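You operate a simulated robot arm through the tools that you are given. There is no shell and no other tool.

You run a simulated robot arm. Do the job below in one go: nothing can be reset, and whatever is moved stays where it is left.

TASK
Wind the insect screen down, then open the desk side window sash on its SMALL stay and leave it so.
Fine: first move the thermometer along the sill, out of the sash's way; leave the vent as it is.

Only the result counts: the job must be done as asked and must still hold three seconds after the hand-in. Knocking over, shifting, dropping, spilling or breaking anything else fails it.

THE ROBOT
A 7-joint arm with a two-finger parallel gripper, fixed in place. Base frame: the origin is at the foot of the arm, x ahead of it, y to its left, z up; the work surface is at about z = 835. Readings come in mm, rad, newtons and seconds.
Its first joint turns from -2.897 to 2.897 rad. Payload 3.43 kg.
Tool frame: the origin (TCP) lies between the finger pads and is the grasp point; the fingertips stand 30 mm ahead of it; z points along the fingers, y is the line along which they close. Largest opening 94 mm; finger width 28, thickness 10; the body of the gripper, 50 by 96 mm, starts 55 mm behind the TCP.
Orientation is told as [roll, pitch, yaw] about the base's x, y, z axes, in that order, counted from this pose: with the fingers straight down and closing along the base's y, the tool's x points along the base's -x, its y along +y and its z along -z.

THE INTERFACE
- The arm moves only by the tool jog_arm. Its argument "series" is a list of rows, each an object (a shift or turn left out is 0, a gripper value left out holds the last) with "translation": the shift along the tool's x, y, z in mm, a list of three; "turn": the turn, a rotation vector about the tool's x, y, z in rad, a list of three. In form: [{"translation": [tx, ty, tz], "turn": [rx, ry, rz]}, ...]. A call has 1 to 20 rows; each row is the pose to reach, as a shift and turn from the pose commanded when the call began, along the tool's axes at that moment. "hand" is the opening, from 0 (shut) to 1 (fully open), set as the call begins (left out, the last holds). A row lasts 0.2 s, in which the tool goes at most 50 mm and 0.15 rad; a call with a longer step from one row to the next is refused whole, and so is a gripper value outside its range. Where a pose cannot be reached the arm comes as near as it can. A force on the tool above 60 N (or 10 N above the force at the start of the call, whichever is more), or a blocked arm, ends the call early, and 0.2 s more pass. Each finger travels about 45 mm/s and halts on what it meets, pressing with about 28 N; the grip force reading is that of the motor and also rises with nothing between the fingers. The clock runs only during rows and for 0.2 s after the last one: add rows that repeat a pose to give the fingers time. It gives the time, the measured TCP pose, the force on the tool (base axes), the opening and the grip force at its end, in the units of the frame above (readings bear some noise), with the torque about the TCP (base axes, N m) and any sound that the robot's microphone picked up.
- Cameras (640 x 400 px; columns grow to the right, rows downward): "scene" is fixed at [50.8, 500.1, 1801]; the picture's right is [-0.52, -0.85, 0.00], its down [-0.48, 0.30, -0.82] and it looks along [0.70, -0.43, -0.57] (base axes); focal length 296 px, centre (320, 200). "wrist" rides on the gripper at [76, 14, -102] in the tool frame; the picture's right is [-0.18, 0.98, 0.00], its down [-0.75, -0.14, -0.64] and it looks along [-0.63, -0.12, 0.77] (tool axes); focal length 243 px, centre (320, 200). There is no depth. A picture from a camera that has moved, and an enlarged one, comes with that camera's place and axes in the base frame and with its lens.
- grab_frame(camera): a new picture of that camera. No time passes.
- close_up(camera, box): a new picture of the part [left, top, right, bottom] of that camera's present view, enlarged. No time passes.
- job_done(): hands the job in; it is judged then, once.

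Nothing tells you positions but the pictures and the camera data. Unless the task says otherwise, let go and move clear before handing in.

The tools are called as a command line: name --argument value ..., lists and objects as JSON in quotes. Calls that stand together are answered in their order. jog_arm: Moves the arm, as the interface text tells. Its arguments: {"type":"object","properties":{"series":{"type":"array","items":{"type":"object","properties":{"translation":{"type":"array","items":{"type":"number"}},"turn":{"type":"array","items":{"type":"number"}}}}},"hand":{"type":"number"}},"required":["series"]} The other tools are called the same way: grab_frame (camera) takes a picture; close_up (camera, box) takes an enlarged picture of a part of a camera's view; job_done () hands the job in.

At the start:

```text
time_s: 0.0
eef_pos: [546.8, 62.4, 1508.6]
tcp_rot: [-0.001, 0.002, 0.0]
force: [0.7, -0.1, 0.9]
torque: [-0.02, 0.02, 0.02]
opening: 93.8
gripper_force: 0.0
```

scene: 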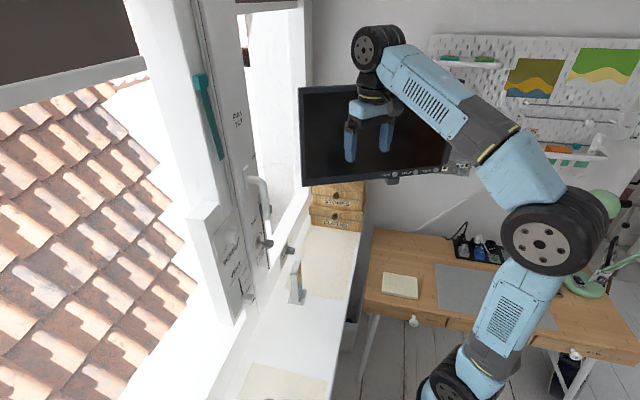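
wrist: 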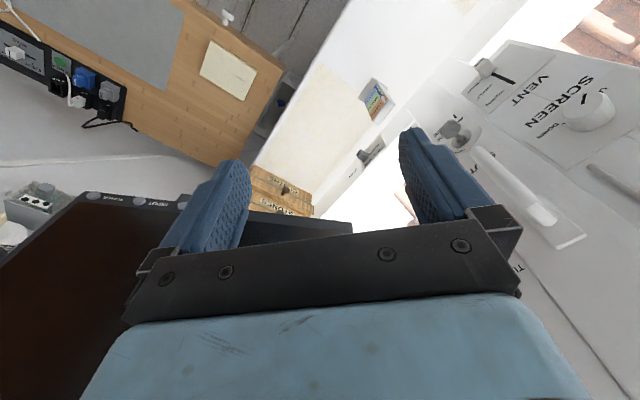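

I see a window on the arm's left with a handle, a mullion with knobs (SCREEN, VENT), and a thermometer standing on the sill. I'll take closer looks before moving anything.

close_up --camera "scene" --box '[180, 180, 340, 320]'

close_up --camera "scene" --box '[180, 0, 320, 200]'

close_up --camera "wrist" --box '[400, 20, 640, 260]'

close_up --camera "wrist" --box '[240, 60, 440, 220]'

```text
2.86 times, centred on (260, 250) of scene
camera zoom: at [50.8, 500.1, 1801.0], right [-0.52, -0.85, 0.0], down [-0.48, 0.3, -0.82], along [0.7, -0.43, -0.57], focal length 846 px, centre (491, 57)
```

zoom: 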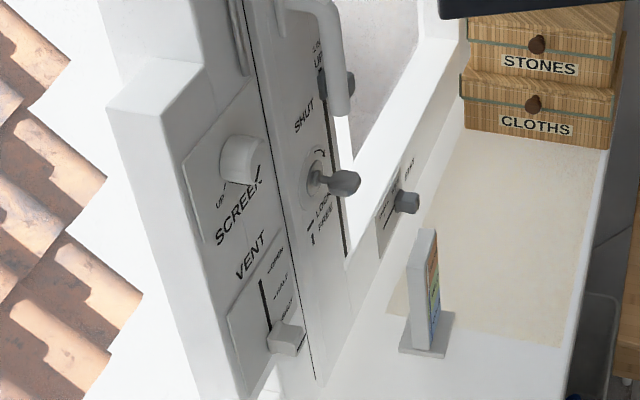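

```text
2.00 times, centred on (250, 100) of scene
camera zoom: at [50.8, 500.1, 1801.0], right [-0.52, -0.85, 0.0], down [-0.48, 0.3, -0.82], along [0.7, -0.43, -0.57], focal length 592 px, centre (460, 400)
```

zoom: 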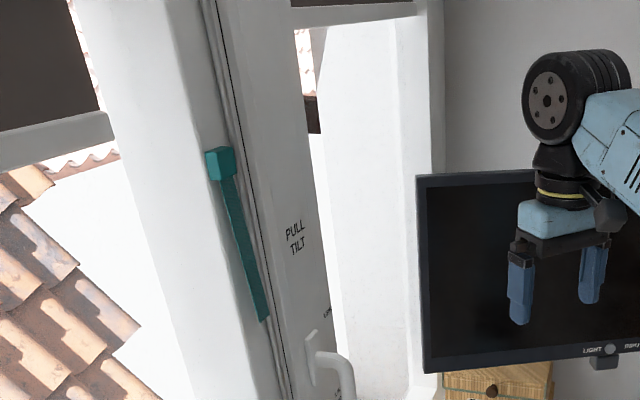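

```text
1.67 times, centred on (520, 140) of wrist
camera zoom: at [471.6, 74.7, 1610.7], right [0.18, 0.98, 0.0], down [0.75, -0.14, 0.64], along [0.63, -0.12, -0.77], focal length 404 px, centre (-13, 300)
```

zoom: 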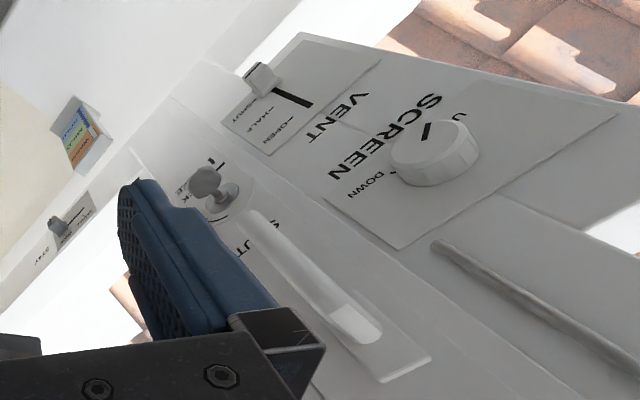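

```text
2.50 times, centred on (340, 140) of wrist
camera zoom: at [471.6, 74.7, 1610.7], right [0.18, 0.98, 0.0], down [0.75, -0.14, 0.64], along [0.63, -0.12, -0.77], focal length 606 px, centre (270, 350)
```

zoom: 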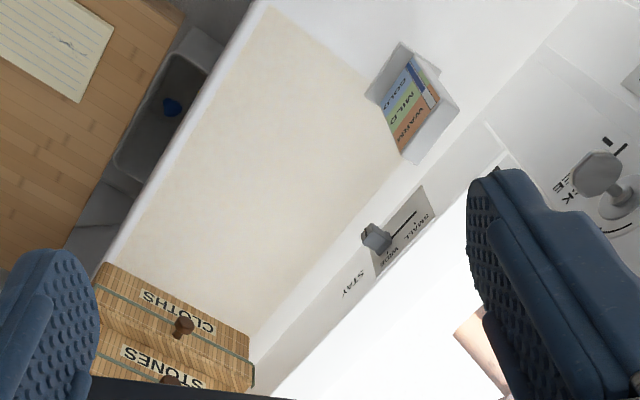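

The window wall runs diagonally (about 45° to the base axes): the SCREEN knob is near (646, 395, 1298), the sash lock near (703, 283, 1171), and the STAY slider near (878, 133, 922). I'll turn the wrist to face the window and get a clearer view.

jog_arm --series '[{"translation": [7, 19, 19], "turn": [0, 0, -0.1225]}, {"translation": [14, 38, 38], "turn": [0, 0, -0.245]}, {"translation": [21, 57, 57], "turn": [0, 0, -0.3675]}, {"translation": [28, 76, 76], "turn": [0, 0, -0.49]}, {"translation": [35, 95, 95], "turn": [0, 0, -0.6125]}, {"translation": [42, 114, 114], "turn": [0, 0, -0.735]}, {"translation": [49, 133, 133], "turn": [0, 0, -0.8575]}, {"translation": [55, 150, 150], "turn": [0, 0, -0.98]}]' --hand 0

grab_frame --camera "wrist"

grab_frame --camera "scene"

```text
time_s: 1.8
eef_pos: [492.1, 211.0, 1360.1]
tcp_rot: [0.001, -0.002, 0.981]
force: [0.0, 0.6, -0.4]
torque: [0.02, 0.0, 0.03]
opening: 0.0
gripper_force: 27.7
```

```text
taken
camera wrist: at [438.3, 154.0, 1461.3], right [-0.71, 0.7, 0.0], down [0.54, 0.55, 0.64], along [0.45, 0.46, -0.77], focal length 243 px, centre (320, 200)
```

wrist: 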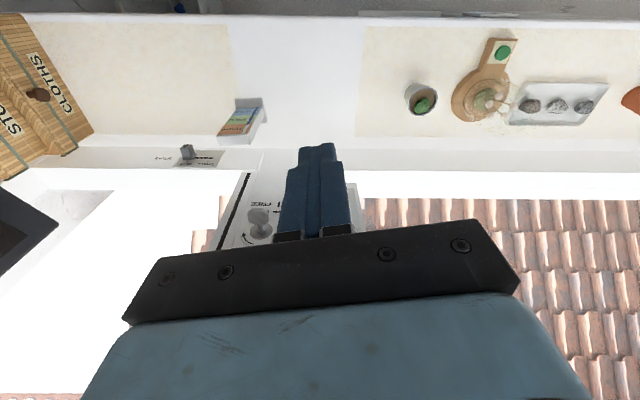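

```text
taken
```

scene: 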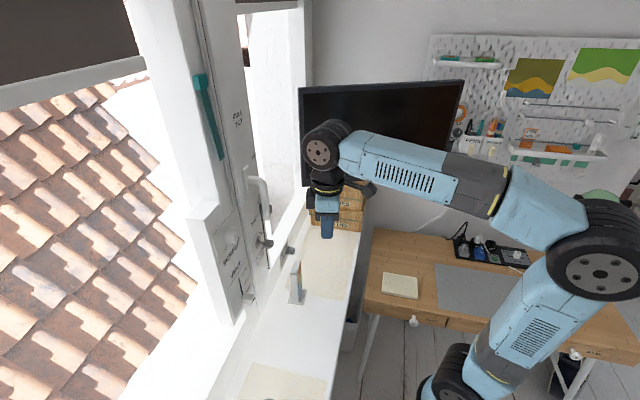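

The wrist view confirms that the window runs along about (0.71, -0.70). I'll tilt the wrist up to look straight at the window hardware.

jog_arm --series '[{"translation": [3, 1, 12], "turn": [0, -0.14, 0]}, {"translation": [6, 1.6, 24], "turn": [0, -0.28, 0]}, {"translation": [9, 2.4, 36], "turn": [0, -0.42, 0]}, {"translation": [12, 3.2, 48], "turn": [0, -0.56, 0]}, {"translation": [16, 4, 60], "turn": [0, -0.7, 0]}]'

grab_frame --camera "wrist"

```text
time_s: 3.0
eef_pos: [481.1, 199.6, 1300.2]
tcp_rot: [-0.001, -0.702, 0.981]
force: [0.9, 0.7, -1.1]
torque: [0.01, 0.0, 0.04]
opening: 0.0
gripper_force: 27.7
```

```text
taken
camera wrist: at [400.2, 103.7, 1327.6], right [-0.74, 0.66, 0.12], down [0.21, 0.06, 0.98], along [0.64, 0.75, -0.18], focal length 243 px, centre (320, 200)
```

wrist: 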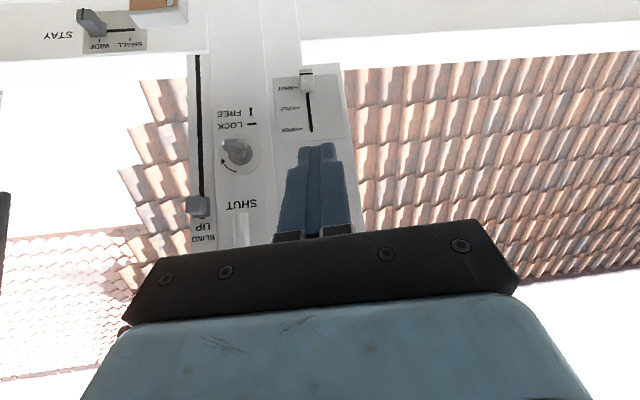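

close_up --camera "wrist" --box '[120, 50, 360, 250]'

close_up --camera "wrist" --box '[30, 0, 230, 80]'

close_up --camera "scene" --box '[200, 160, 280, 220]'

close_up --camera "scene" --box '[200, 200, 280, 320]'

close_up --camera "scene" --box '[220, 70, 300, 190]'

```text
2.00 times, centred on (240, 150) of wrist
camera zoom: at [400.2, 103.7, 1327.6], right [-0.74, 0.66, 0.12], down [0.21, 0.06, 0.98], along [0.64, 0.75, -0.18], focal length 485 px, centre (480, 300)
```

zoom: 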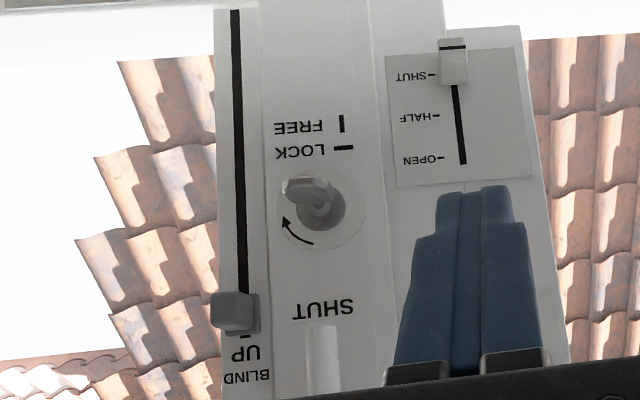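

```text
3.20 times, centred on (130, 40) of wrist
camera zoom: at [400.2, 103.7, 1327.6], right [-0.74, 0.66, 0.12], down [0.21, 0.06, 0.98], along [0.64, 0.75, -0.18], focal length 776 px, centre (928, 712)
```

zoom: 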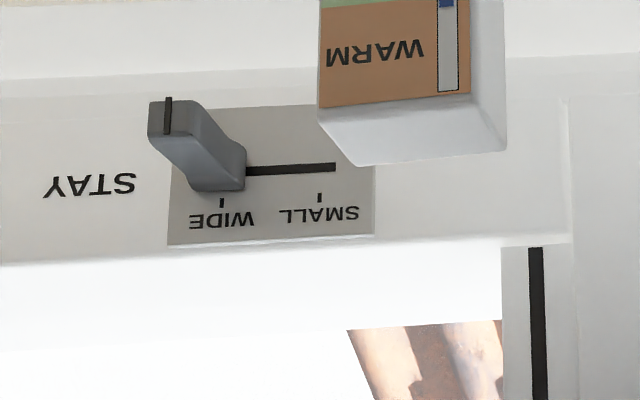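

```text
6.67 times, centred on (240, 190) of scene
camera zoom: at [50.8, 500.1, 1801.0], right [-0.52, -0.85, 0.0], down [-0.48, 0.3, -0.82], along [0.7, -0.43, -0.57], focal length 1975 px, centre (853, 267)
```

zoom: 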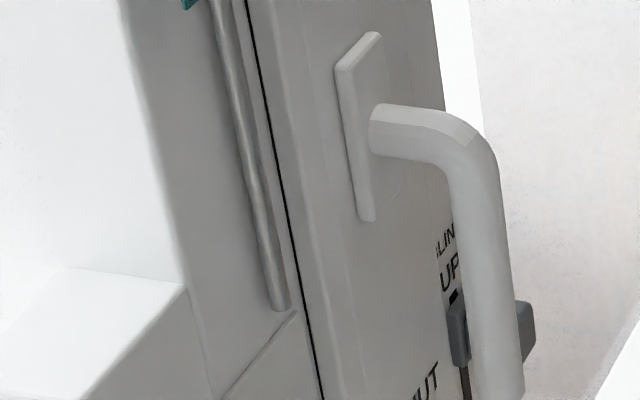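

```text
3.33 times, centred on (240, 260) of scene
camera zoom: at [50.8, 500.1, 1801.0], right [-0.52, -0.85, 0.0], down [-0.48, 0.3, -0.82], along [0.7, -0.43, -0.57], focal length 987 px, centre (587, 0)
```

zoom: 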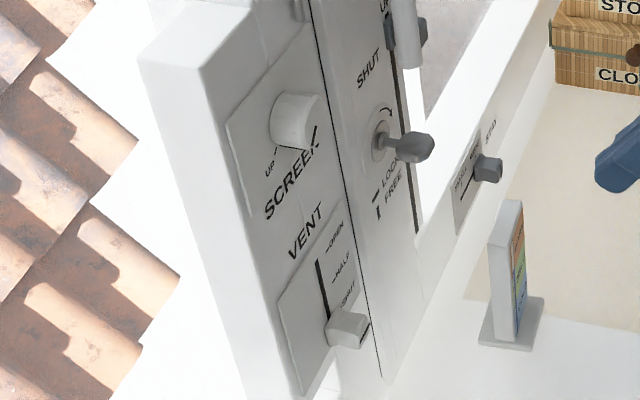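

```text
3.33 times, centred on (260, 130) of scene
camera zoom: at [50.8, 500.1, 1801.0], right [-0.52, -0.85, 0.0], down [-0.48, 0.3, -0.82], along [0.7, -0.43, -0.57], focal length 987 px, centre (520, 433)
```

zoom: 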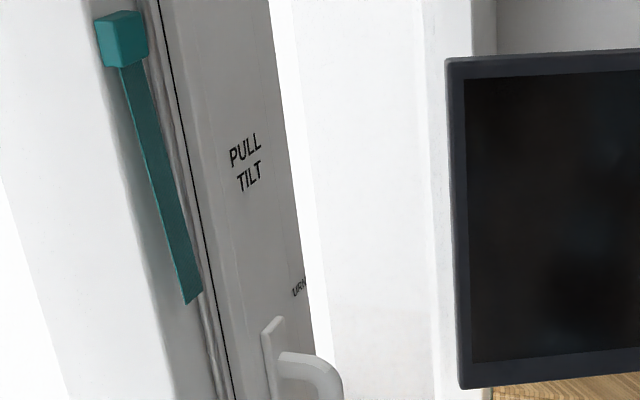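

I can now read the labels: STAY is at WIDE and must go to SMALL, the sash lock is horizontal (LOCK) and FREE is vertical, the handle points down at SHUT, and the vent slider is at SHUT. I'll raise the camera to see the SCREEN knob and the handle.

jog_arm --series '[{"translation": [-27, 0, -32]}, {"translation": [-54, 0, -64]}, {"translation": [-81, 0, -96]}, {"translation": [-108, 0, -128]}, {"translation": [-135, 0, -160]}, {"translation": [-161, 0, -191]}]'

grab_frame --camera "wrist"

close_up --camera "wrist" --box '[160, 0, 480, 200]'

```text
time_s: 4.4
eef_pos: [480.0, 198.5, 1548.8]
tcp_rot: [0.002, -0.7, 0.983]
force: [-1.0, 0.2, 0.5]
torque: [0.0, -0.02, 0.03]
opening: 0.0
gripper_force: 27.8
```

```text
taken
camera wrist: at [399.8, 103.5, 1577.4], right [-0.74, 0.66, 0.12], down [0.21, 0.06, 0.98], along [0.64, 0.75, -0.18], focal length 243 px, centre (320, 200)
```

wrist: 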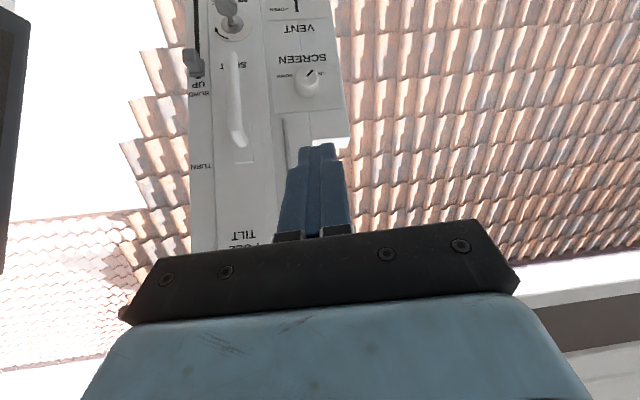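

```text
2.00 times, centred on (320, 100) of wrist
camera zoom: at [399.8, 103.5, 1577.4], right [-0.74, 0.66, 0.12], down [0.21, 0.06, 0.98], along [0.64, 0.75, -0.18], focal length 485 px, centre (320, 400)
```

zoom: 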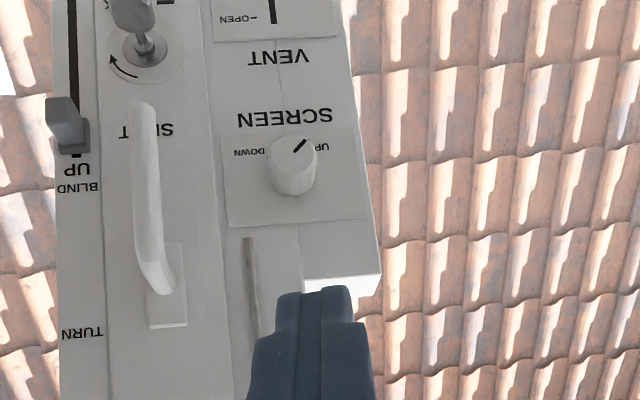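

The SCREEN knob points to UP (lower left) and DOWN is at its lower right. The handle pivots near z 1397, with TURN to the right and TILT above. Next I'll lower the camera to inspect the thermometer and the stay.

jog_arm --series '[{"translation": [28.5, -15.1, 29.3], "turn": [0.0115, 0, 0.0137]}, {"translation": [57.1, -30.1, 58.6], "turn": [0.0231, 0, 0.0274]}, {"translation": [85.6, -45.2, 87.9], "turn": [0.0346, 0, 0.041]}, {"translation": [114.1, -60.2, 117.2], "turn": [0.0462, 0, 0.0547]}, {"translation": [142.7, -75.3, 146.5], "turn": [0.0577, 0, 0.0684]}, {"translation": [171.2, -90.3, 175.8], "turn": [0.0693, 0, 0.0821]}, {"translation": [199.8, -105.4, 205.1], "turn": [0.0808, 0, 0.0958]}, {"translation": [228.3, -120.4, 234.4], "turn": [0.0924, 0, 0.1095]}, {"translation": [256.8, -135.5, 263.7], "turn": [0.1039, 0, 0.1231]}, {"translation": [285.4, -150.5, 293], "turn": [0.1155, 0, 0.1368]}, {"translation": [313.9, -165.6, 322.3], "turn": [0.127, 0, 0.1505]}]'

grab_frame --camera "wrist"

grab_frame --camera "scene"

```text
time_s: 6.8
eef_pos: [598.6, 80.1, 1098.3]
tcp_rot: [-0.003, -0.702, 0.785]
force: [-0.5, 0.7, 0.6]
torque: [0.0, 0.0, -0.02]
opening: 0.0
gripper_force: 28.1
```

```text
taken
camera wrist: at [500.1, 1.8, 1126.4], right [-0.59, 0.8, 0.12], down [0.21, 0.02, 0.98], along [0.78, 0.61, -0.18], focal length 243 px, centre (320, 200)
```

wrist: 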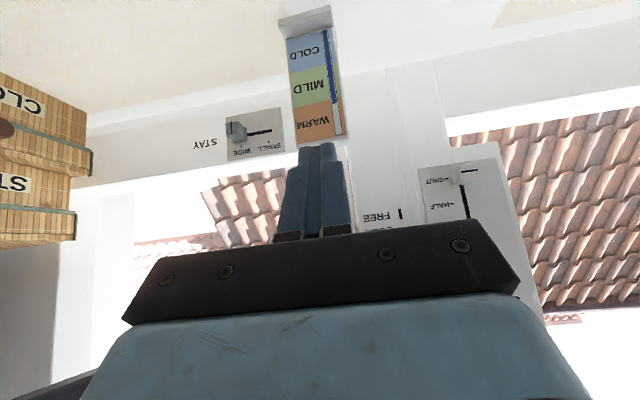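

```text
taken
```

scene: 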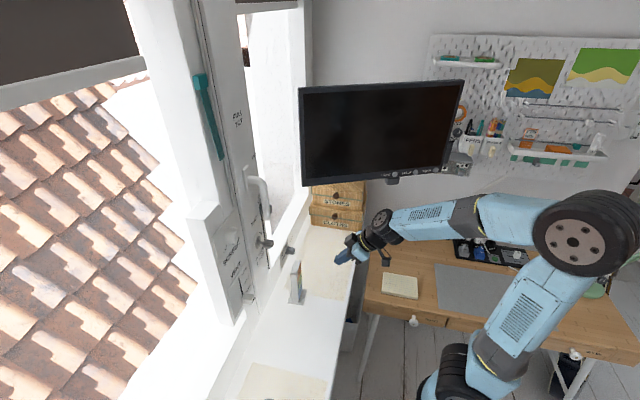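

close_up --camera "wrist" --box '[260, 0, 360, 160]'

close_up --camera "wrist" --box '[180, 90, 300, 180]'

close_up --camera "scene" --box '[260, 220, 340, 320]'

close_up --camera "scene" --box '[0, 0, 320, 200]'

```text
2.50 times, centred on (310, 80) of wrist
camera zoom: at [500.1, 1.8, 1126.4], right [-0.59, 0.8, 0.12], down [0.21, 0.02, 0.98], along [0.78, 0.61, -0.18], focal length 606 px, centre (345, 500)
```

zoom: 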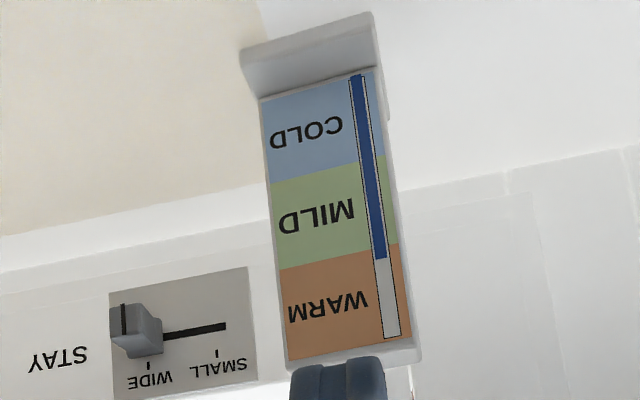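

```text
4.44 times, centred on (240, 135) of wrist
camera zoom: at [500.1, 1.8, 1126.4], right [-0.59, 0.8, 0.12], down [0.21, 0.02, 0.98], along [0.78, 0.61, -0.18], focal length 1078 px, centre (676, 489)
```

zoom: 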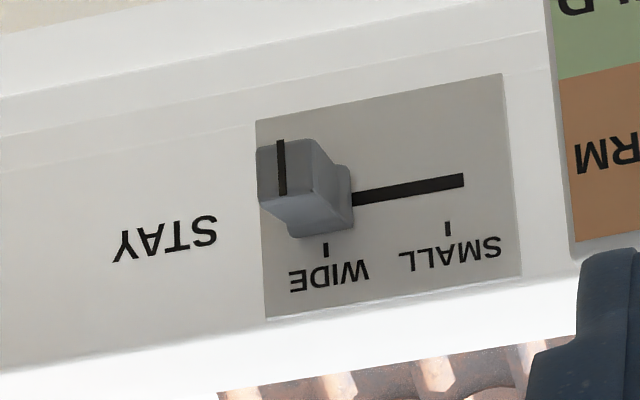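

```text
4.00 times, centred on (300, 270) of scene
camera zoom: at [50.8, 500.1, 1801.0], right [-0.52, -0.85, 0.0], down [-0.48, 0.3, -0.82], along [0.7, -0.43, -0.57], focal length 1185 px, centre (400, -80)
```

zoom: 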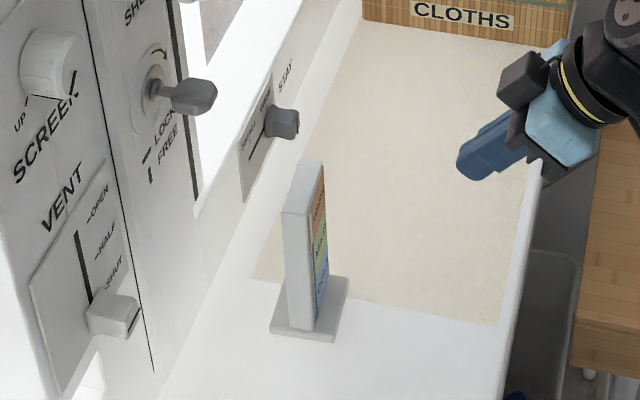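

```text
2.00 times, centred on (160, 100) of scene
camera zoom: at [50.8, 500.1, 1801.0], right [-0.52, -0.85, 0.0], down [-0.48, 0.3, -0.82], along [0.7, -0.43, -0.57], focal length 592 px, centre (640, 400)
```

zoom: 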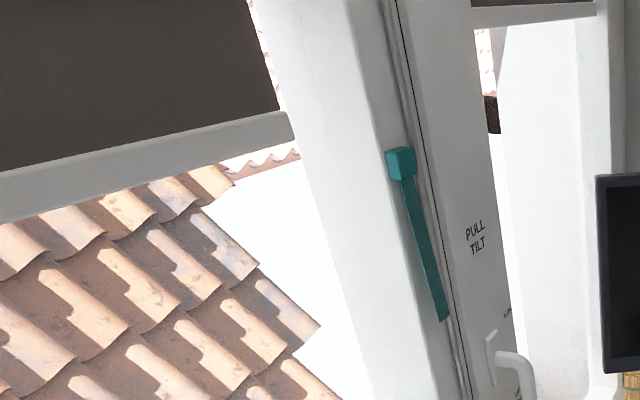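

The thermometer is about 66 mm wide and 27 mm deep, standing at about U=374, W=642 (along-window and toward-window coordinates) on the sill at z≈836, with its top near 999. I'll open the gripper and move to a pre-grasp pose in front of it.

jog_arm --series '[{"translation": [-9, -2, 35]}, {"translation": [-19, -4, 70]}, {"translation": [-28, -6, 105]}, {"translation": [-38, -7.4, 139]}, {"translation": [-38, -7.4, 139]}]' --hand 1

grab_frame --camera "wrist"

grab_frame --camera "scene"

```text
time_s: 8.0
eef_pos: [690.1, 158.6, 1018.9]
tcp_rot: [0.0, -0.701, 0.784]
force: [0.7, -0.9, 0.4]
torque: [0.04, 0.0, -0.03]
opening: 93.9
gripper_force: 0.0
```

```text
taken
camera wrist: at [591.8, 79.5, 1046.7], right [-0.59, 0.8, 0.12], down [0.21, 0.02, 0.98], along [0.78, 0.61, -0.18], focal length 243 px, centre (320, 200)
```

wrist: 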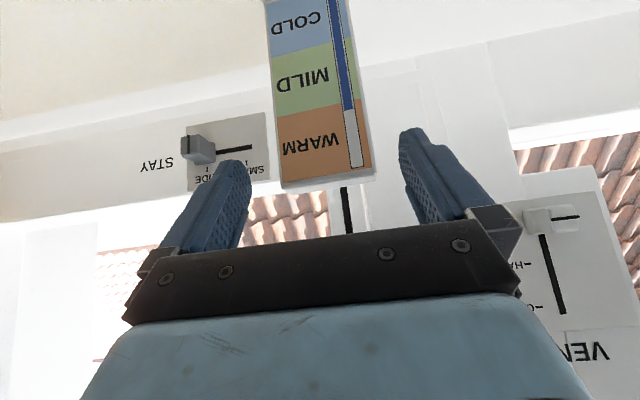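

```text
taken
```

scene: 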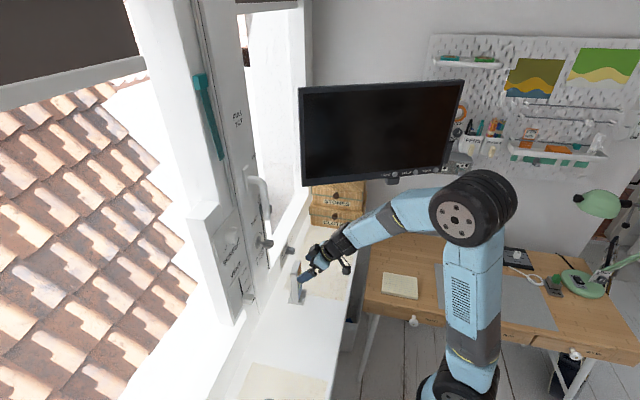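

The gripper is centred on the thermometer, so I'll slide forward along the tool axis to straddle it.

jog_arm --series '[{"translation": [1, 0, 20]}, {"translation": [1.5, 0, 40]}, {"translation": [2, 0, 60]}, {"translation": [3, 0, 81]}]'

grab_frame --camera "wrist"

close_up --camera "scene" --box '[240, 200, 400, 320]'

```text
time_s: 9.0
eef_pos: [723.7, 195.5, 953.9]
tcp_rot: [0.002, -0.699, 0.783]
force: [-0.5, -0.1, 0.0]
torque: [-0.06, 0.01, 0.03]
opening: 94.0
gripper_force: 0.0
```

```text
taken
camera wrist: at [625.9, 117.0, 983.2], right [-0.59, 0.8, 0.12], down [0.21, 0.02, 0.98], along [0.78, 0.61, -0.18], focal length 243 px, centre (320, 200)
```

wrist: 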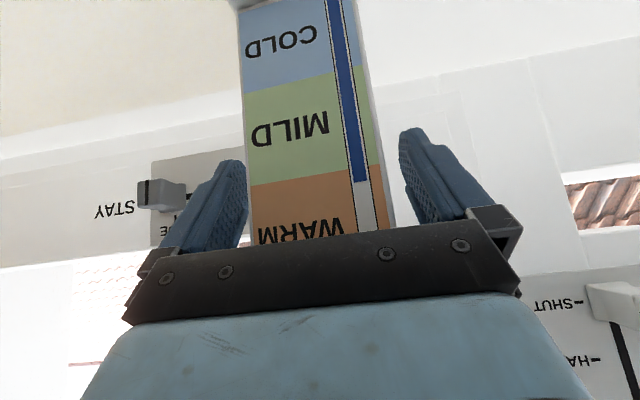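

```text
3.33 times, centred on (320, 260) of scene
camera zoom: at [50.8, 500.1, 1801.0], right [-0.52, -0.85, 0.0], down [-0.48, 0.3, -0.82], along [0.7, -0.43, -0.57], focal length 987 px, centre (320, 0)
```

zoom: 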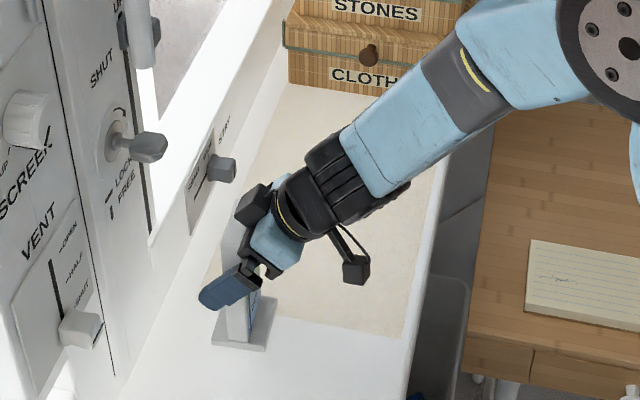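

Fingers are on either side of the thermometer, so I'll close gently on it.

jog_arm --series '[{"translation": [0, 0, 0]}, {"translation": [0, 0, 0]}, {"translation": [0, 0, 0]}, {"translation": [0, 0, 0]}]' --hand 0.4

grab_frame --camera "wrist"

```text
time_s: 10.0
eef_pos: [722.6, 194.8, 954.5]
tcp_rot: [-0.001, -0.699, 0.784]
force: [1.6, -1.2, -0.3]
torque: [0.01, -0.03, 0.01]
opening: 73.3
gripper_force: 28.2
```

```text
taken
camera wrist: at [626.0, 117.2, 983.0], right [-0.59, 0.8, 0.12], down [0.22, 0.01, 0.98], along [0.78, 0.61, -0.18], focal length 243 px, centre (320, 200)
```

wrist: 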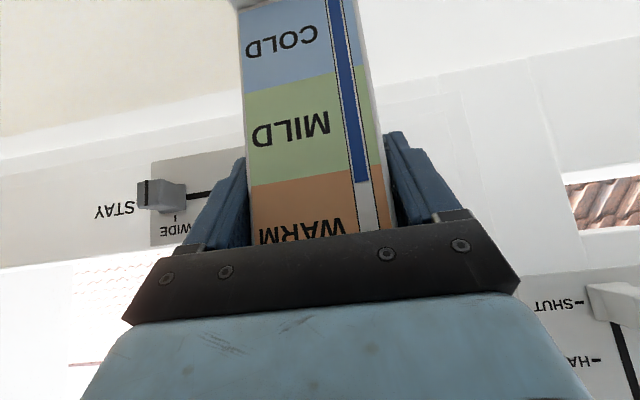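

Gripped at 73 mm. I'll lift it 8 mm and carry it left along the sill by about 190 mm.

jog_arm --series '[{"translation": [-2.6, 0, -3]}, {"translation": [-5.2, 0, -6.1]}, {"translation": [-5.2, 15, -6.1]}, {"translation": [-5.2, 35, -6.1]}, {"translation": [-5.2, 60, -6.1]}, {"translation": [-5.2, 85, -6.1]}, {"translation": [-5.2, 110, -6.1]}, {"translation": [-5.2, 135, -6.1]}, {"translation": [-5.2, 160, -6.1]}, {"translation": [-5.2, 178, -6.1]}, {"translation": [-5.2, 190, -6.1]}, {"translation": [-5.2, 190, -6.1]}]'

grab_frame --camera "wrist"

close_up --camera "scene" --box '[220, 200, 380, 400]'

```text
time_s: 12.6
eef_pos: [589.3, 328.7, 962.0]
tcp_rot: [0.001, -0.7, 0.782]
force: [1.0, 0.4, -2.8]
torque: [-0.02, -0.03, -0.02]
opening: 73.4
gripper_force: 27.7
```

```text
taken
camera wrist: at [492.3, 250.9, 990.7], right [-0.59, 0.8, 0.12], down [0.22, 0.01, 0.98], along [0.78, 0.61, -0.18], focal length 243 px, centre (320, 200)
```

wrist: 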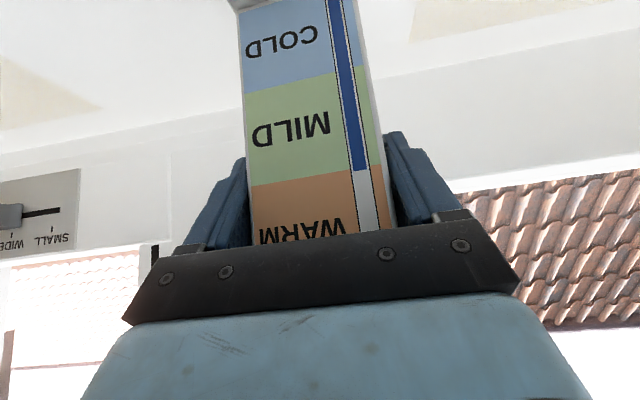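

```text
2.00 times, centred on (300, 300) of scene
camera zoom: at [50.8, 500.1, 1801.0], right [-0.52, -0.85, 0.0], down [-0.48, 0.3, -0.82], along [0.7, -0.43, -0.57], focal length 592 px, centre (360, 0)
```

zoom: 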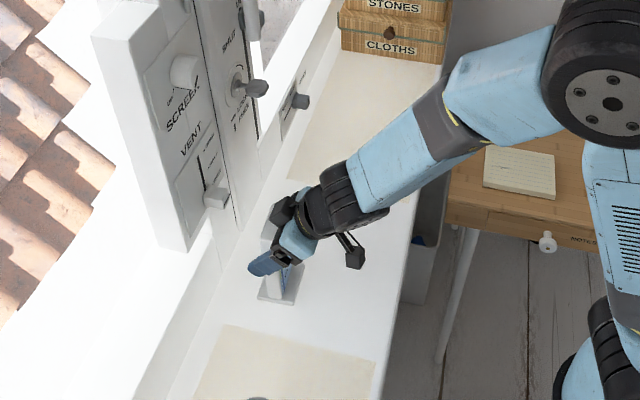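

Thermometer is at the new spot, upright and clear of the mat. I'll lower it and release.

jog_arm --series '[{"translation": [1.6, 0, 1.9]}, {"translation": [3.2, 0, 3.8]}, {"translation": [4.2, 0, 5]}, {"translation": [5.2, 0, 6.1]}, {"translation": [5.2, 0, 6.1]}]'

```text
time_s: 13.8
eef_pos: [590.4, 328.3, 954.0]
tcp_rot: [0.001, -0.701, 0.784]
force: [1.1, 0.3, -1.8]
torque: [-0.01, -0.03, 0.02]
opening: 73.4
gripper_force: 27.1
```

jog_arm --series '[{"translation": [0.5, 0, 0.6]}, {"translation": [0.8, 0, 0.9]}, {"translation": [0.8, 0, 0.9]}]'

close_up --camera "scene" --box '[260, 260, 340, 320]'

```text
time_s: 14.6
eef_pos: [590.0, 329.1, 953.5]
tcp_rot: [-0.001, -0.701, 0.785]
force: [2.0, -0.2, 11.2]
torque: [0.01, 0.31, 0.11]
opening: 73.2
gripper_force: 28.3
```

```text
6.67 times, centred on (300, 290) of scene
camera zoom: at [50.8, 500.1, 1801.0], right [-0.52, -0.85, 0.0], down [-0.48, 0.3, -0.82], along [0.7, -0.43, -0.57], focal length 1975 px, centre (453, -400)
```

zoom: 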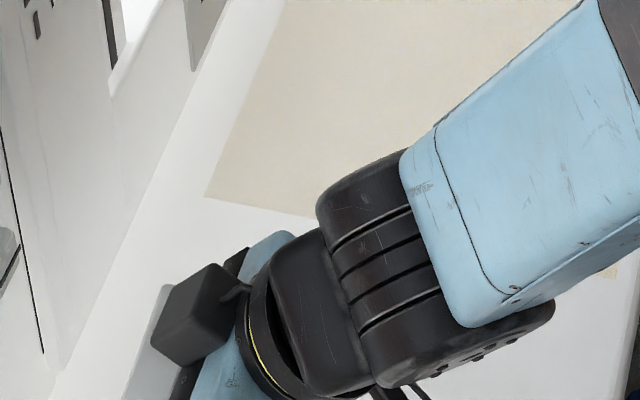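

It is firmly on the sill (about 11 N contact). I'll ease off slightly, then open the fingers.

jog_arm --series '[{"translation": [-0.4, 0, -0.5]}, {"translation": [-0.4, 0, -0.5]}]'

jog_arm --series '[{"translation": [0, 0, 0]}, {"translation": [0, 0, 0]}, {"translation": [0, 0, 0]}, {"translation": [0, 0, 0]}]' --hand 1

grab_frame --camera "wrist"

```text
time_s: 15.2
eef_pos: [590.8, 329.4, 954.0]
tcp_rot: [-0.001, -0.699, 0.784]
force: [1.2, 0.3, 5.4]
torque: [0.3, 0.02, 0.0]
opening: 73.0
gripper_force: 28.2
```

```text
time_s: 16.2
eef_pos: [589.6, 329.4, 954.5]
tcp_rot: [0.0, -0.7, 0.783]
force: [-0.5, 0.2, -0.1]
torque: [0.03, -0.01, 0.01]
opening: 94.0
gripper_force: 0.0
```

```text
taken
camera wrist: at [492.4, 250.9, 982.9], right [-0.59, 0.8, 0.12], down [0.22, 0.01, 0.98], along [0.78, 0.61, -0.18], focal length 243 px, centre (320, 200)
```

wrist: 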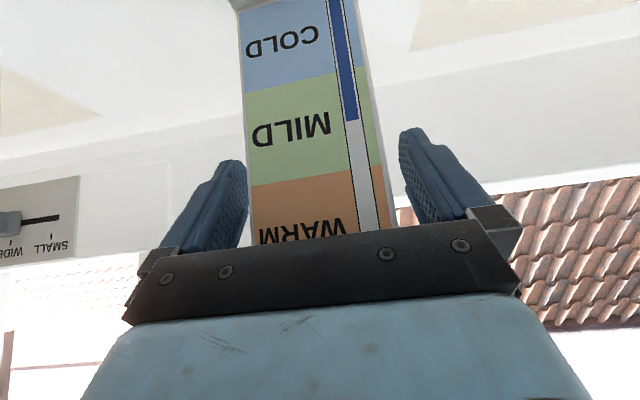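

Released without disturbing it. I'll back straight out along the tool axis.

jog_arm --series '[{"translation": [0, 0, -15]}, {"translation": [0, 0, -40]}, {"translation": [0, 0, -80]}, {"translation": [0, 0, -120]}, {"translation": [0, 0, -150]}]'

grab_frame --camera "wrist"

grab_frame --camera "scene"

```text
time_s: 17.4
eef_pos: [522.4, 262.3, 1068.1]
tcp_rot: [0.004, -0.699, 0.776]
force: [0.9, -0.6, 0.1]
torque: [0.01, 0.01, 0.04]
opening: 93.9
gripper_force: 0.0
```

```text
taken
camera wrist: at [424.2, 183.3, 1096.9], right [-0.59, 0.8, 0.12], down [0.22, 0.01, 0.98], along [0.78, 0.6, -0.18], focal length 243 px, centre (320, 200)
```

wrist: 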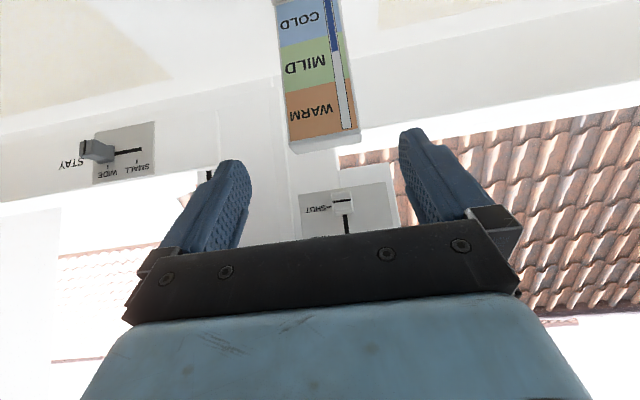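

```text
taken
```

scene: 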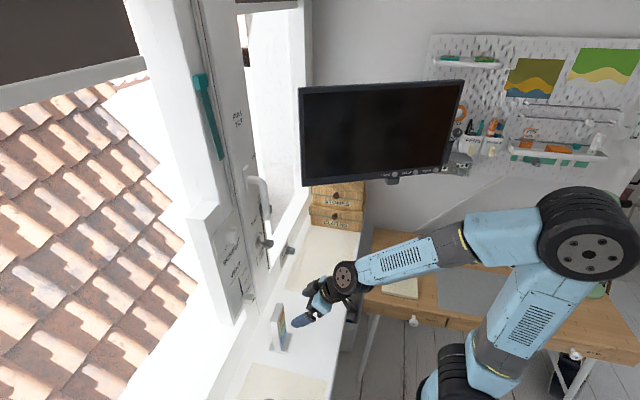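

The thermometer stands upright at its new place. Next I'll raise the gripper to the SCREEN knob's height and turn it to point straight at the window.

jog_arm --series '[{"translation": [-30, 0.4, -26], "turn": [0, -0.124, 0]}, {"translation": [-61, 0.8, -52], "turn": [0, -0.249, 0]}, {"translation": [-91, 1.2, -78], "turn": [0, -0.373, 0]}, {"translation": [-122, 1.7, -104.5], "turn": [0, -0.498, 0]}, {"translation": [-152, 2, -130.6], "turn": [0, -0.622, 0]}, {"translation": [-182.4, 2.5, -156.8], "turn": [0, -0.747, 0]}, {"translation": [-212.8, 3, -182.9], "turn": [0, -0.871, 0]}]'

grab_frame --camera "wrist"

grab_frame --camera "scene"

```text
time_s: 19.0
eef_pos: [553.8, 294.4, 1347.5]
tcp_rot: [3.053, -1.568, -2.27]
force: [-0.1, -0.4, -0.1]
torque: [-0.02, 0.03, -0.03]
opening: 93.9
gripper_force: 0.2
```

```text
taken
camera wrist: at [470.7, 231.6, 1270.1], right [-0.69, 0.7, 0.18], down [-0.36, -0.55, 0.75], along [0.63, 0.46, 0.63], focal length 243 px, centre (320, 200)
```

wrist: 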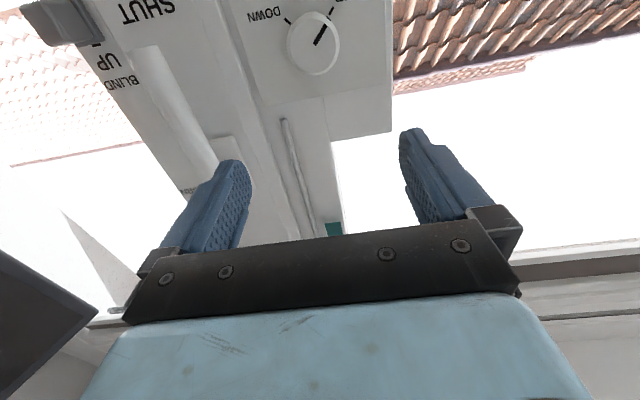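

```text
taken
```

scene: 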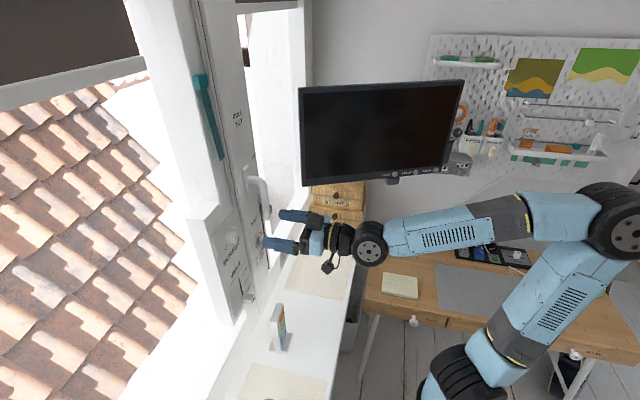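

close_up --camera "wrist" --box '[220, 0, 400, 110]'

close_up --camera "wrist" --box '[20, 0, 260, 200]'

```text
3.56 times, centred on (310, 55) of wrist
camera zoom: at [470.7, 231.6, 1270.1], right [-0.69, 0.7, 0.18], down [-0.36, -0.55, 0.75], along [0.63, 0.46, 0.63], focal length 863 px, centre (356, 716)
```

zoom: 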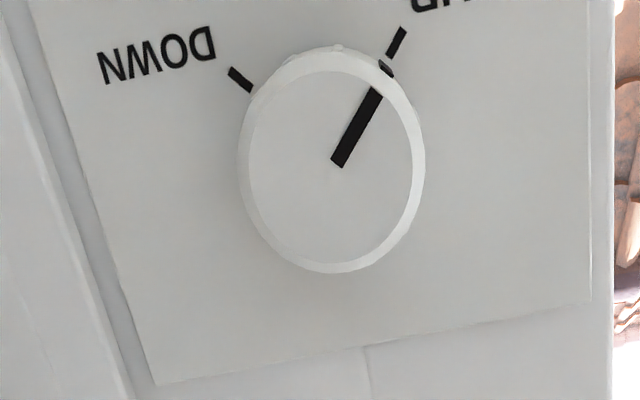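

```text
2.00 times, centred on (140, 100) of wrist
camera zoom: at [470.7, 231.6, 1270.1], right [-0.69, 0.7, 0.18], down [-0.36, -0.55, 0.75], along [0.63, 0.46, 0.63], focal length 485 px, centre (680, 400)
```

zoom: 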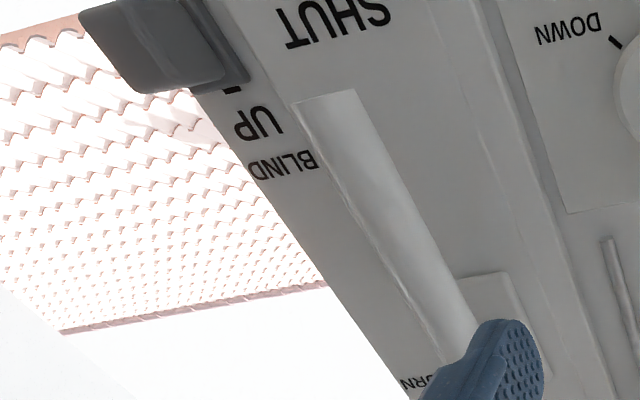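

The knob is 42 mm across, centred near U=180, z≈1297. I'll narrow the opening and line up in front of it.

jog_arm --series '[{"translation": [17, 1, 5]}, {"translation": [34, 2, 15]}, {"translation": [50, 3.4, 30]}, {"translation": [50, 3.4, 50]}, {"translation": [50, 3.4, 50]}]' --hand 0.69

grab_frame --camera "wrist"

close_up --camera "scene" --box '[180, 160, 340, 280]'

```text
time_s: 20.2
eef_pos: [585.3, 332.3, 1295.7]
tcp_rot: [2.3, -1.572, -1.514]
force: [-0.7, -0.8, 0.4]
torque: [0.03, -0.04, 0.0]
opening: 65.1
gripper_force: 0.0
```

```text
taken
camera wrist: at [503.4, 269.7, 1218.8], right [-0.69, 0.7, 0.18], down [-0.36, -0.55, 0.75], along [0.63, 0.46, 0.63], focal length 243 px, centre (320, 200)
```

wrist: 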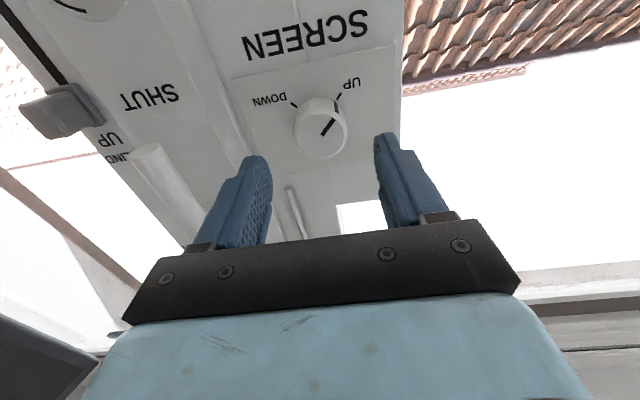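

```text
3.33 times, centred on (260, 220) of scene
camera zoom: at [50.8, 500.1, 1801.0], right [-0.52, -0.85, 0.0], down [-0.48, 0.3, -0.82], along [0.7, -0.43, -0.57], focal length 987 px, centre (520, 133)
```

zoom: 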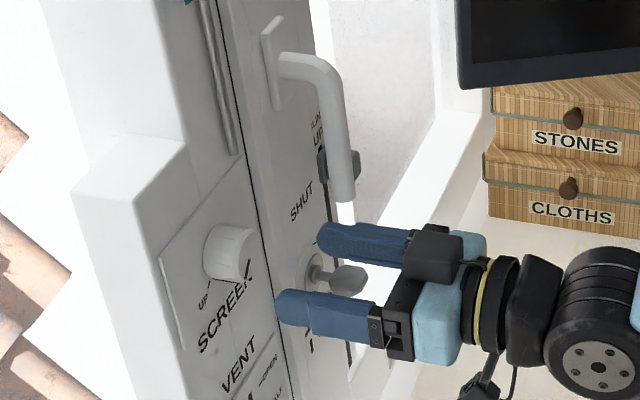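

The knob sits right on the tool axis. I'll advance to straddle it and then close.

jog_arm --series '[{"translation": [1, 0, 18]}, {"translation": [1, 0, 36]}, {"translation": [1, 0, 52]}, {"translation": [1, 0, 64]}]'

grab_frame --camera "wrist"

close_up --camera "scene" --box '[180, 160, 340, 280]'

```text
time_s: 21.2
eef_pos: [629.3, 377.7, 1294.9]
tcp_rot: [-1.399, -1.57, 2.184]
force: [-1.2, 0.0, 1.0]
torque: [-0.02, 0.01, 0.0]
opening: 64.8
gripper_force: 0.1
```

```text
taken
camera wrist: at [547.2, 314.5, 1218.4], right [-0.69, 0.7, 0.18], down [-0.36, -0.55, 0.75], along [0.63, 0.46, 0.63], focal length 243 px, centre (320, 200)
```

wrist: 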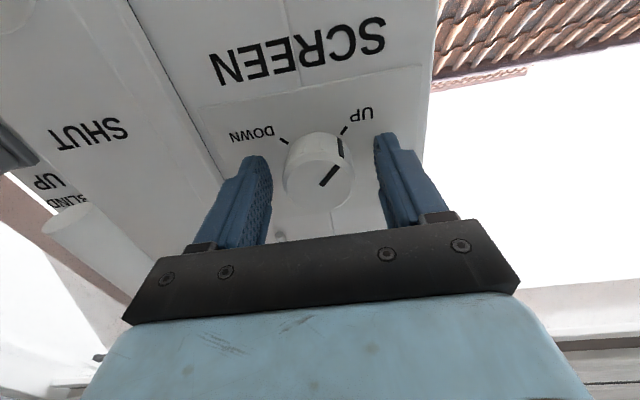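

```text
3.33 times, centred on (260, 220) of scene
camera zoom: at [50.8, 500.1, 1801.0], right [-0.52, -0.85, 0.0], down [-0.48, 0.3, -0.82], along [0.7, -0.43, -0.57], focal length 987 px, centre (520, 133)
```

zoom: 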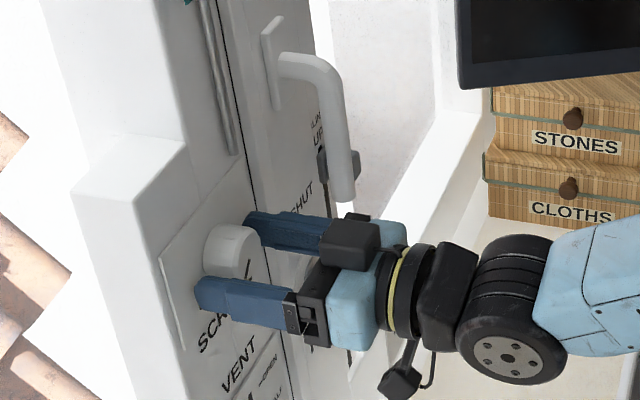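

The knob is between the fingers. Closing on it now.

jog_arm --series '[{"translation": [0, 0, 0]}, {"translation": [0, 0, 0]}, {"translation": [0, 0, 0]}, {"translation": [0, 0, 0]}]' --hand 0.2

grab_frame --camera "wrist"

```text
time_s: 22.2
eef_pos: [631.3, 376.3, 1294.4]
tcp_rot: [1.725, -1.572, -0.943]
force: [9.5, -6.3, 2.6]
torque: [-0.1, 0.17, 0.23]
opening: 41.7
gripper_force: 45.2
```

```text
taken
camera wrist: at [548.3, 313.9, 1218.3], right [-0.69, 0.7, 0.18], down [-0.36, -0.55, 0.75], along [0.63, 0.46, 0.63], focal length 243 px, centre (320, 200)
```

wrist: 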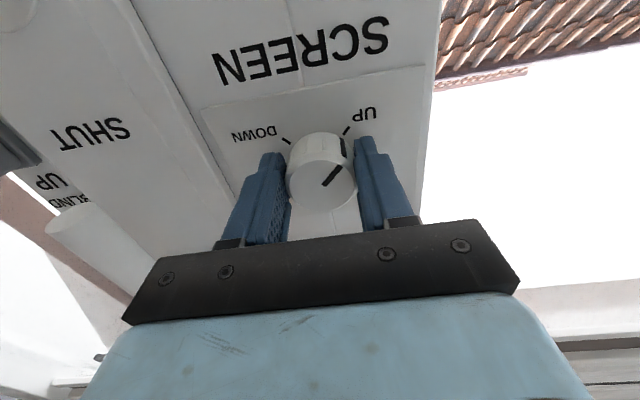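

Gripped (42 mm). I'll test a small clockwise turn and watch the torque.

jog_arm --series '[{"translation": [0, -1.5, 0]}, {"translation": [0, -1.5, 0], "turn": [0, 0, 0.1]}, {"translation": [0, -1.5, 0], "turn": [0, 0, 0.2]}, {"translation": [0, -1.5, 0], "turn": [0, 0, 0.3]}]'

grab_frame --camera "wrist"

grab_frame --camera "scene"

```text
time_s: 23.2
eef_pos: [629.9, 378.8, 1296.1]
tcp_rot: [1.574, -1.271, -0.788]
force: [-0.7, 2.3, 7.8]
torque: [0.06, -0.11, 0.7]
opening: 41.7
gripper_force: 44.9
```

```text
taken
camera wrist: at [532.0, 330.1, 1226.0], right [-0.63, 0.63, 0.47], down [-0.2, -0.71, 0.68], along [0.75, 0.33, 0.57], focal length 243 px, centre (320, 200)
```

wrist: 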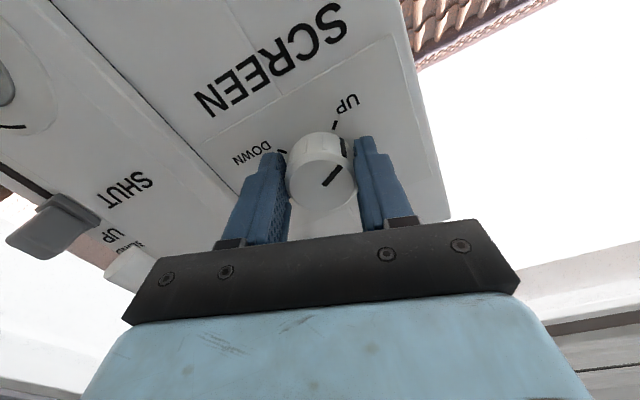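

```text
taken
```

scene: 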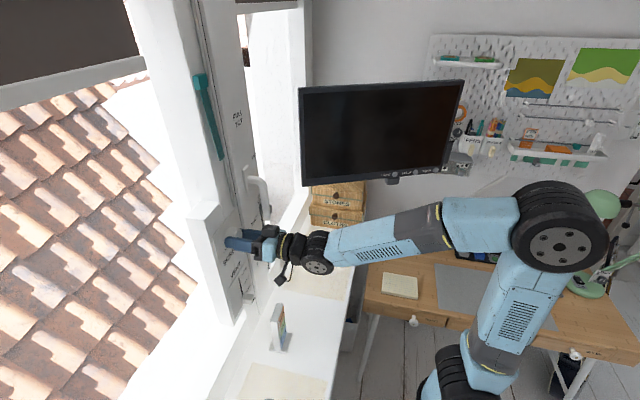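

The knob turns freely clockwise with the fingers. I'll continue winding clockwise and watch the screen.

jog_arm --series '[{"turn": [0, 0, 0.13]}, {"turn": [0, 0, 0.26]}, {"turn": [0, 0, 0.39]}, {"turn": [0, 0, 0.52]}, {"turn": [0, 0, 0.65]}, {"turn": [0, 0, 0.78]}, {"turn": [0, 0, 0.91]}, {"turn": [0, 0, 1.04]}]'

grab_frame --camera "wrist"

grab_frame --camera "scene"

```text
time_s: 25.0
eef_pos: [630.5, 378.8, 1298.2]
tcp_rot: [1.581, -0.232, -0.789]
force: [-4.6, 30.9, 45.1]
torque: [-0.78, 0.56, 1.31]
opening: 41.6
gripper_force: 44.1
```

```text
taken
camera wrist: at [501.8, 360.3, 1294.1], right [-0.04, 0.03, 1.0], down [0.09, -1.0, 0.03], along [1.0, 0.09, 0.04], focal length 243 px, centre (320, 200)
```

wrist: 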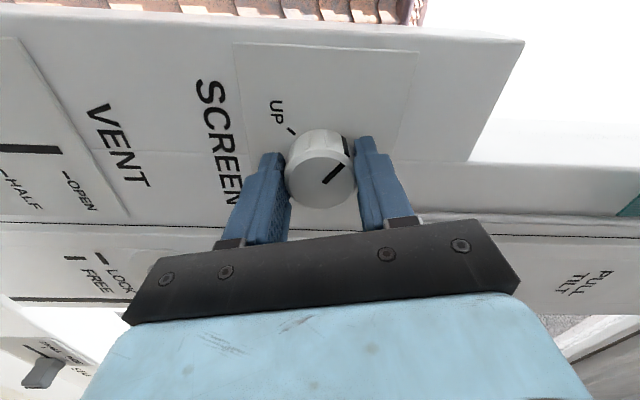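

```text
taken
```

scene: 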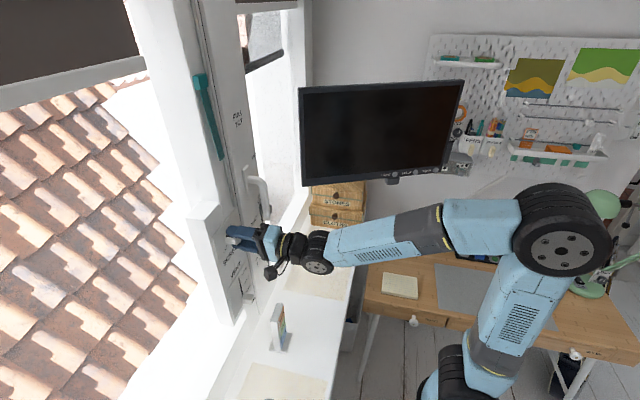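

The insect screen (dark mesh with bar) has started coming down in the desk side opening. Lateral load has built up, so I'll recentre on the knob before continuing.

jog_arm --series '[{"translation": [0.3, 1.8, 0]}, {"translation": [0.6, 3.5, 0]}, {"translation": [0.6, 3.5, 0]}]'

```text
time_s: 25.8
eef_pos: [629.8, 377.7, 1300.2]
tcp_rot: [1.571, -0.23, -0.791]
force: [2.2, 9.5, 34.1]
torque: [0.47, -0.59, -1.2]
opening: 41.2
gripper_force: 45.2
```

jog_arm --series '[{}, {}, {}]' --hand 0.65

grab_frame --camera "wrist"

close_up --camera "scene" --box '[200, 0, 340, 100]'

```text
time_s: 26.6
eef_pos: [629.8, 379.2, 1299.3]
tcp_rot: [1.568, -0.229, -0.787]
force: [0.3, 0.3, 0.8]
torque: [0.0, 0.04, 0.0]
opening: 60.8
gripper_force: 0.2
```

```text
taken
camera wrist: at [503.0, 359.8, 1293.8], right [-0.03, 0.03, 1.0], down [0.09, -1.0, 0.04], along [1.0, 0.09, 0.03], focal length 243 px, centre (320, 200)
```

wrist: 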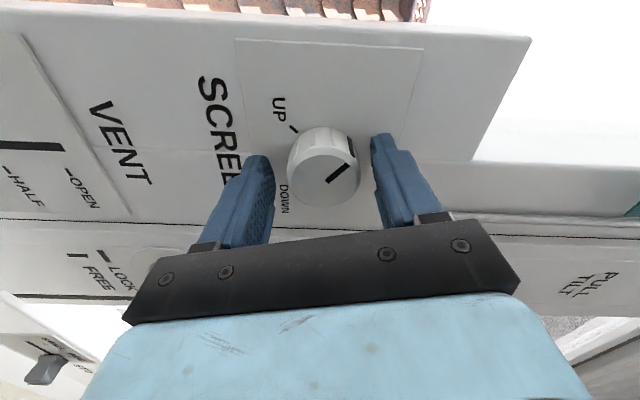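

```text
4.00 times, centred on (270, 50) of scene
camera zoom: at [50.8, 500.1, 1801.0], right [-0.52, -0.85, 0.0], down [-0.48, 0.3, -0.82], along [0.7, -0.43, -0.57], focal length 1185 px, centre (520, 800)
```

zoom: 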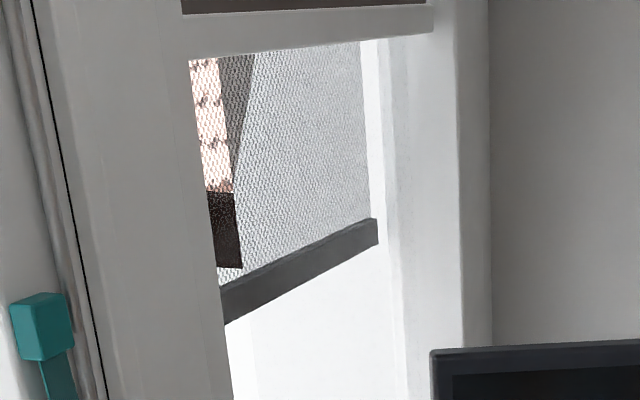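

jog_arm --series '[{}, {}, {}]' --hand 0.3

```text
time_s: 27.4
eef_pos: [630.7, 376.8, 1299.9]
tcp_rot: [1.572, -0.23, -0.787]
force: [4.1, 4.9, 12.8]
torque: [-0.12, 0.05, 0.29]
opening: 41.2
gripper_force: 45.3
```

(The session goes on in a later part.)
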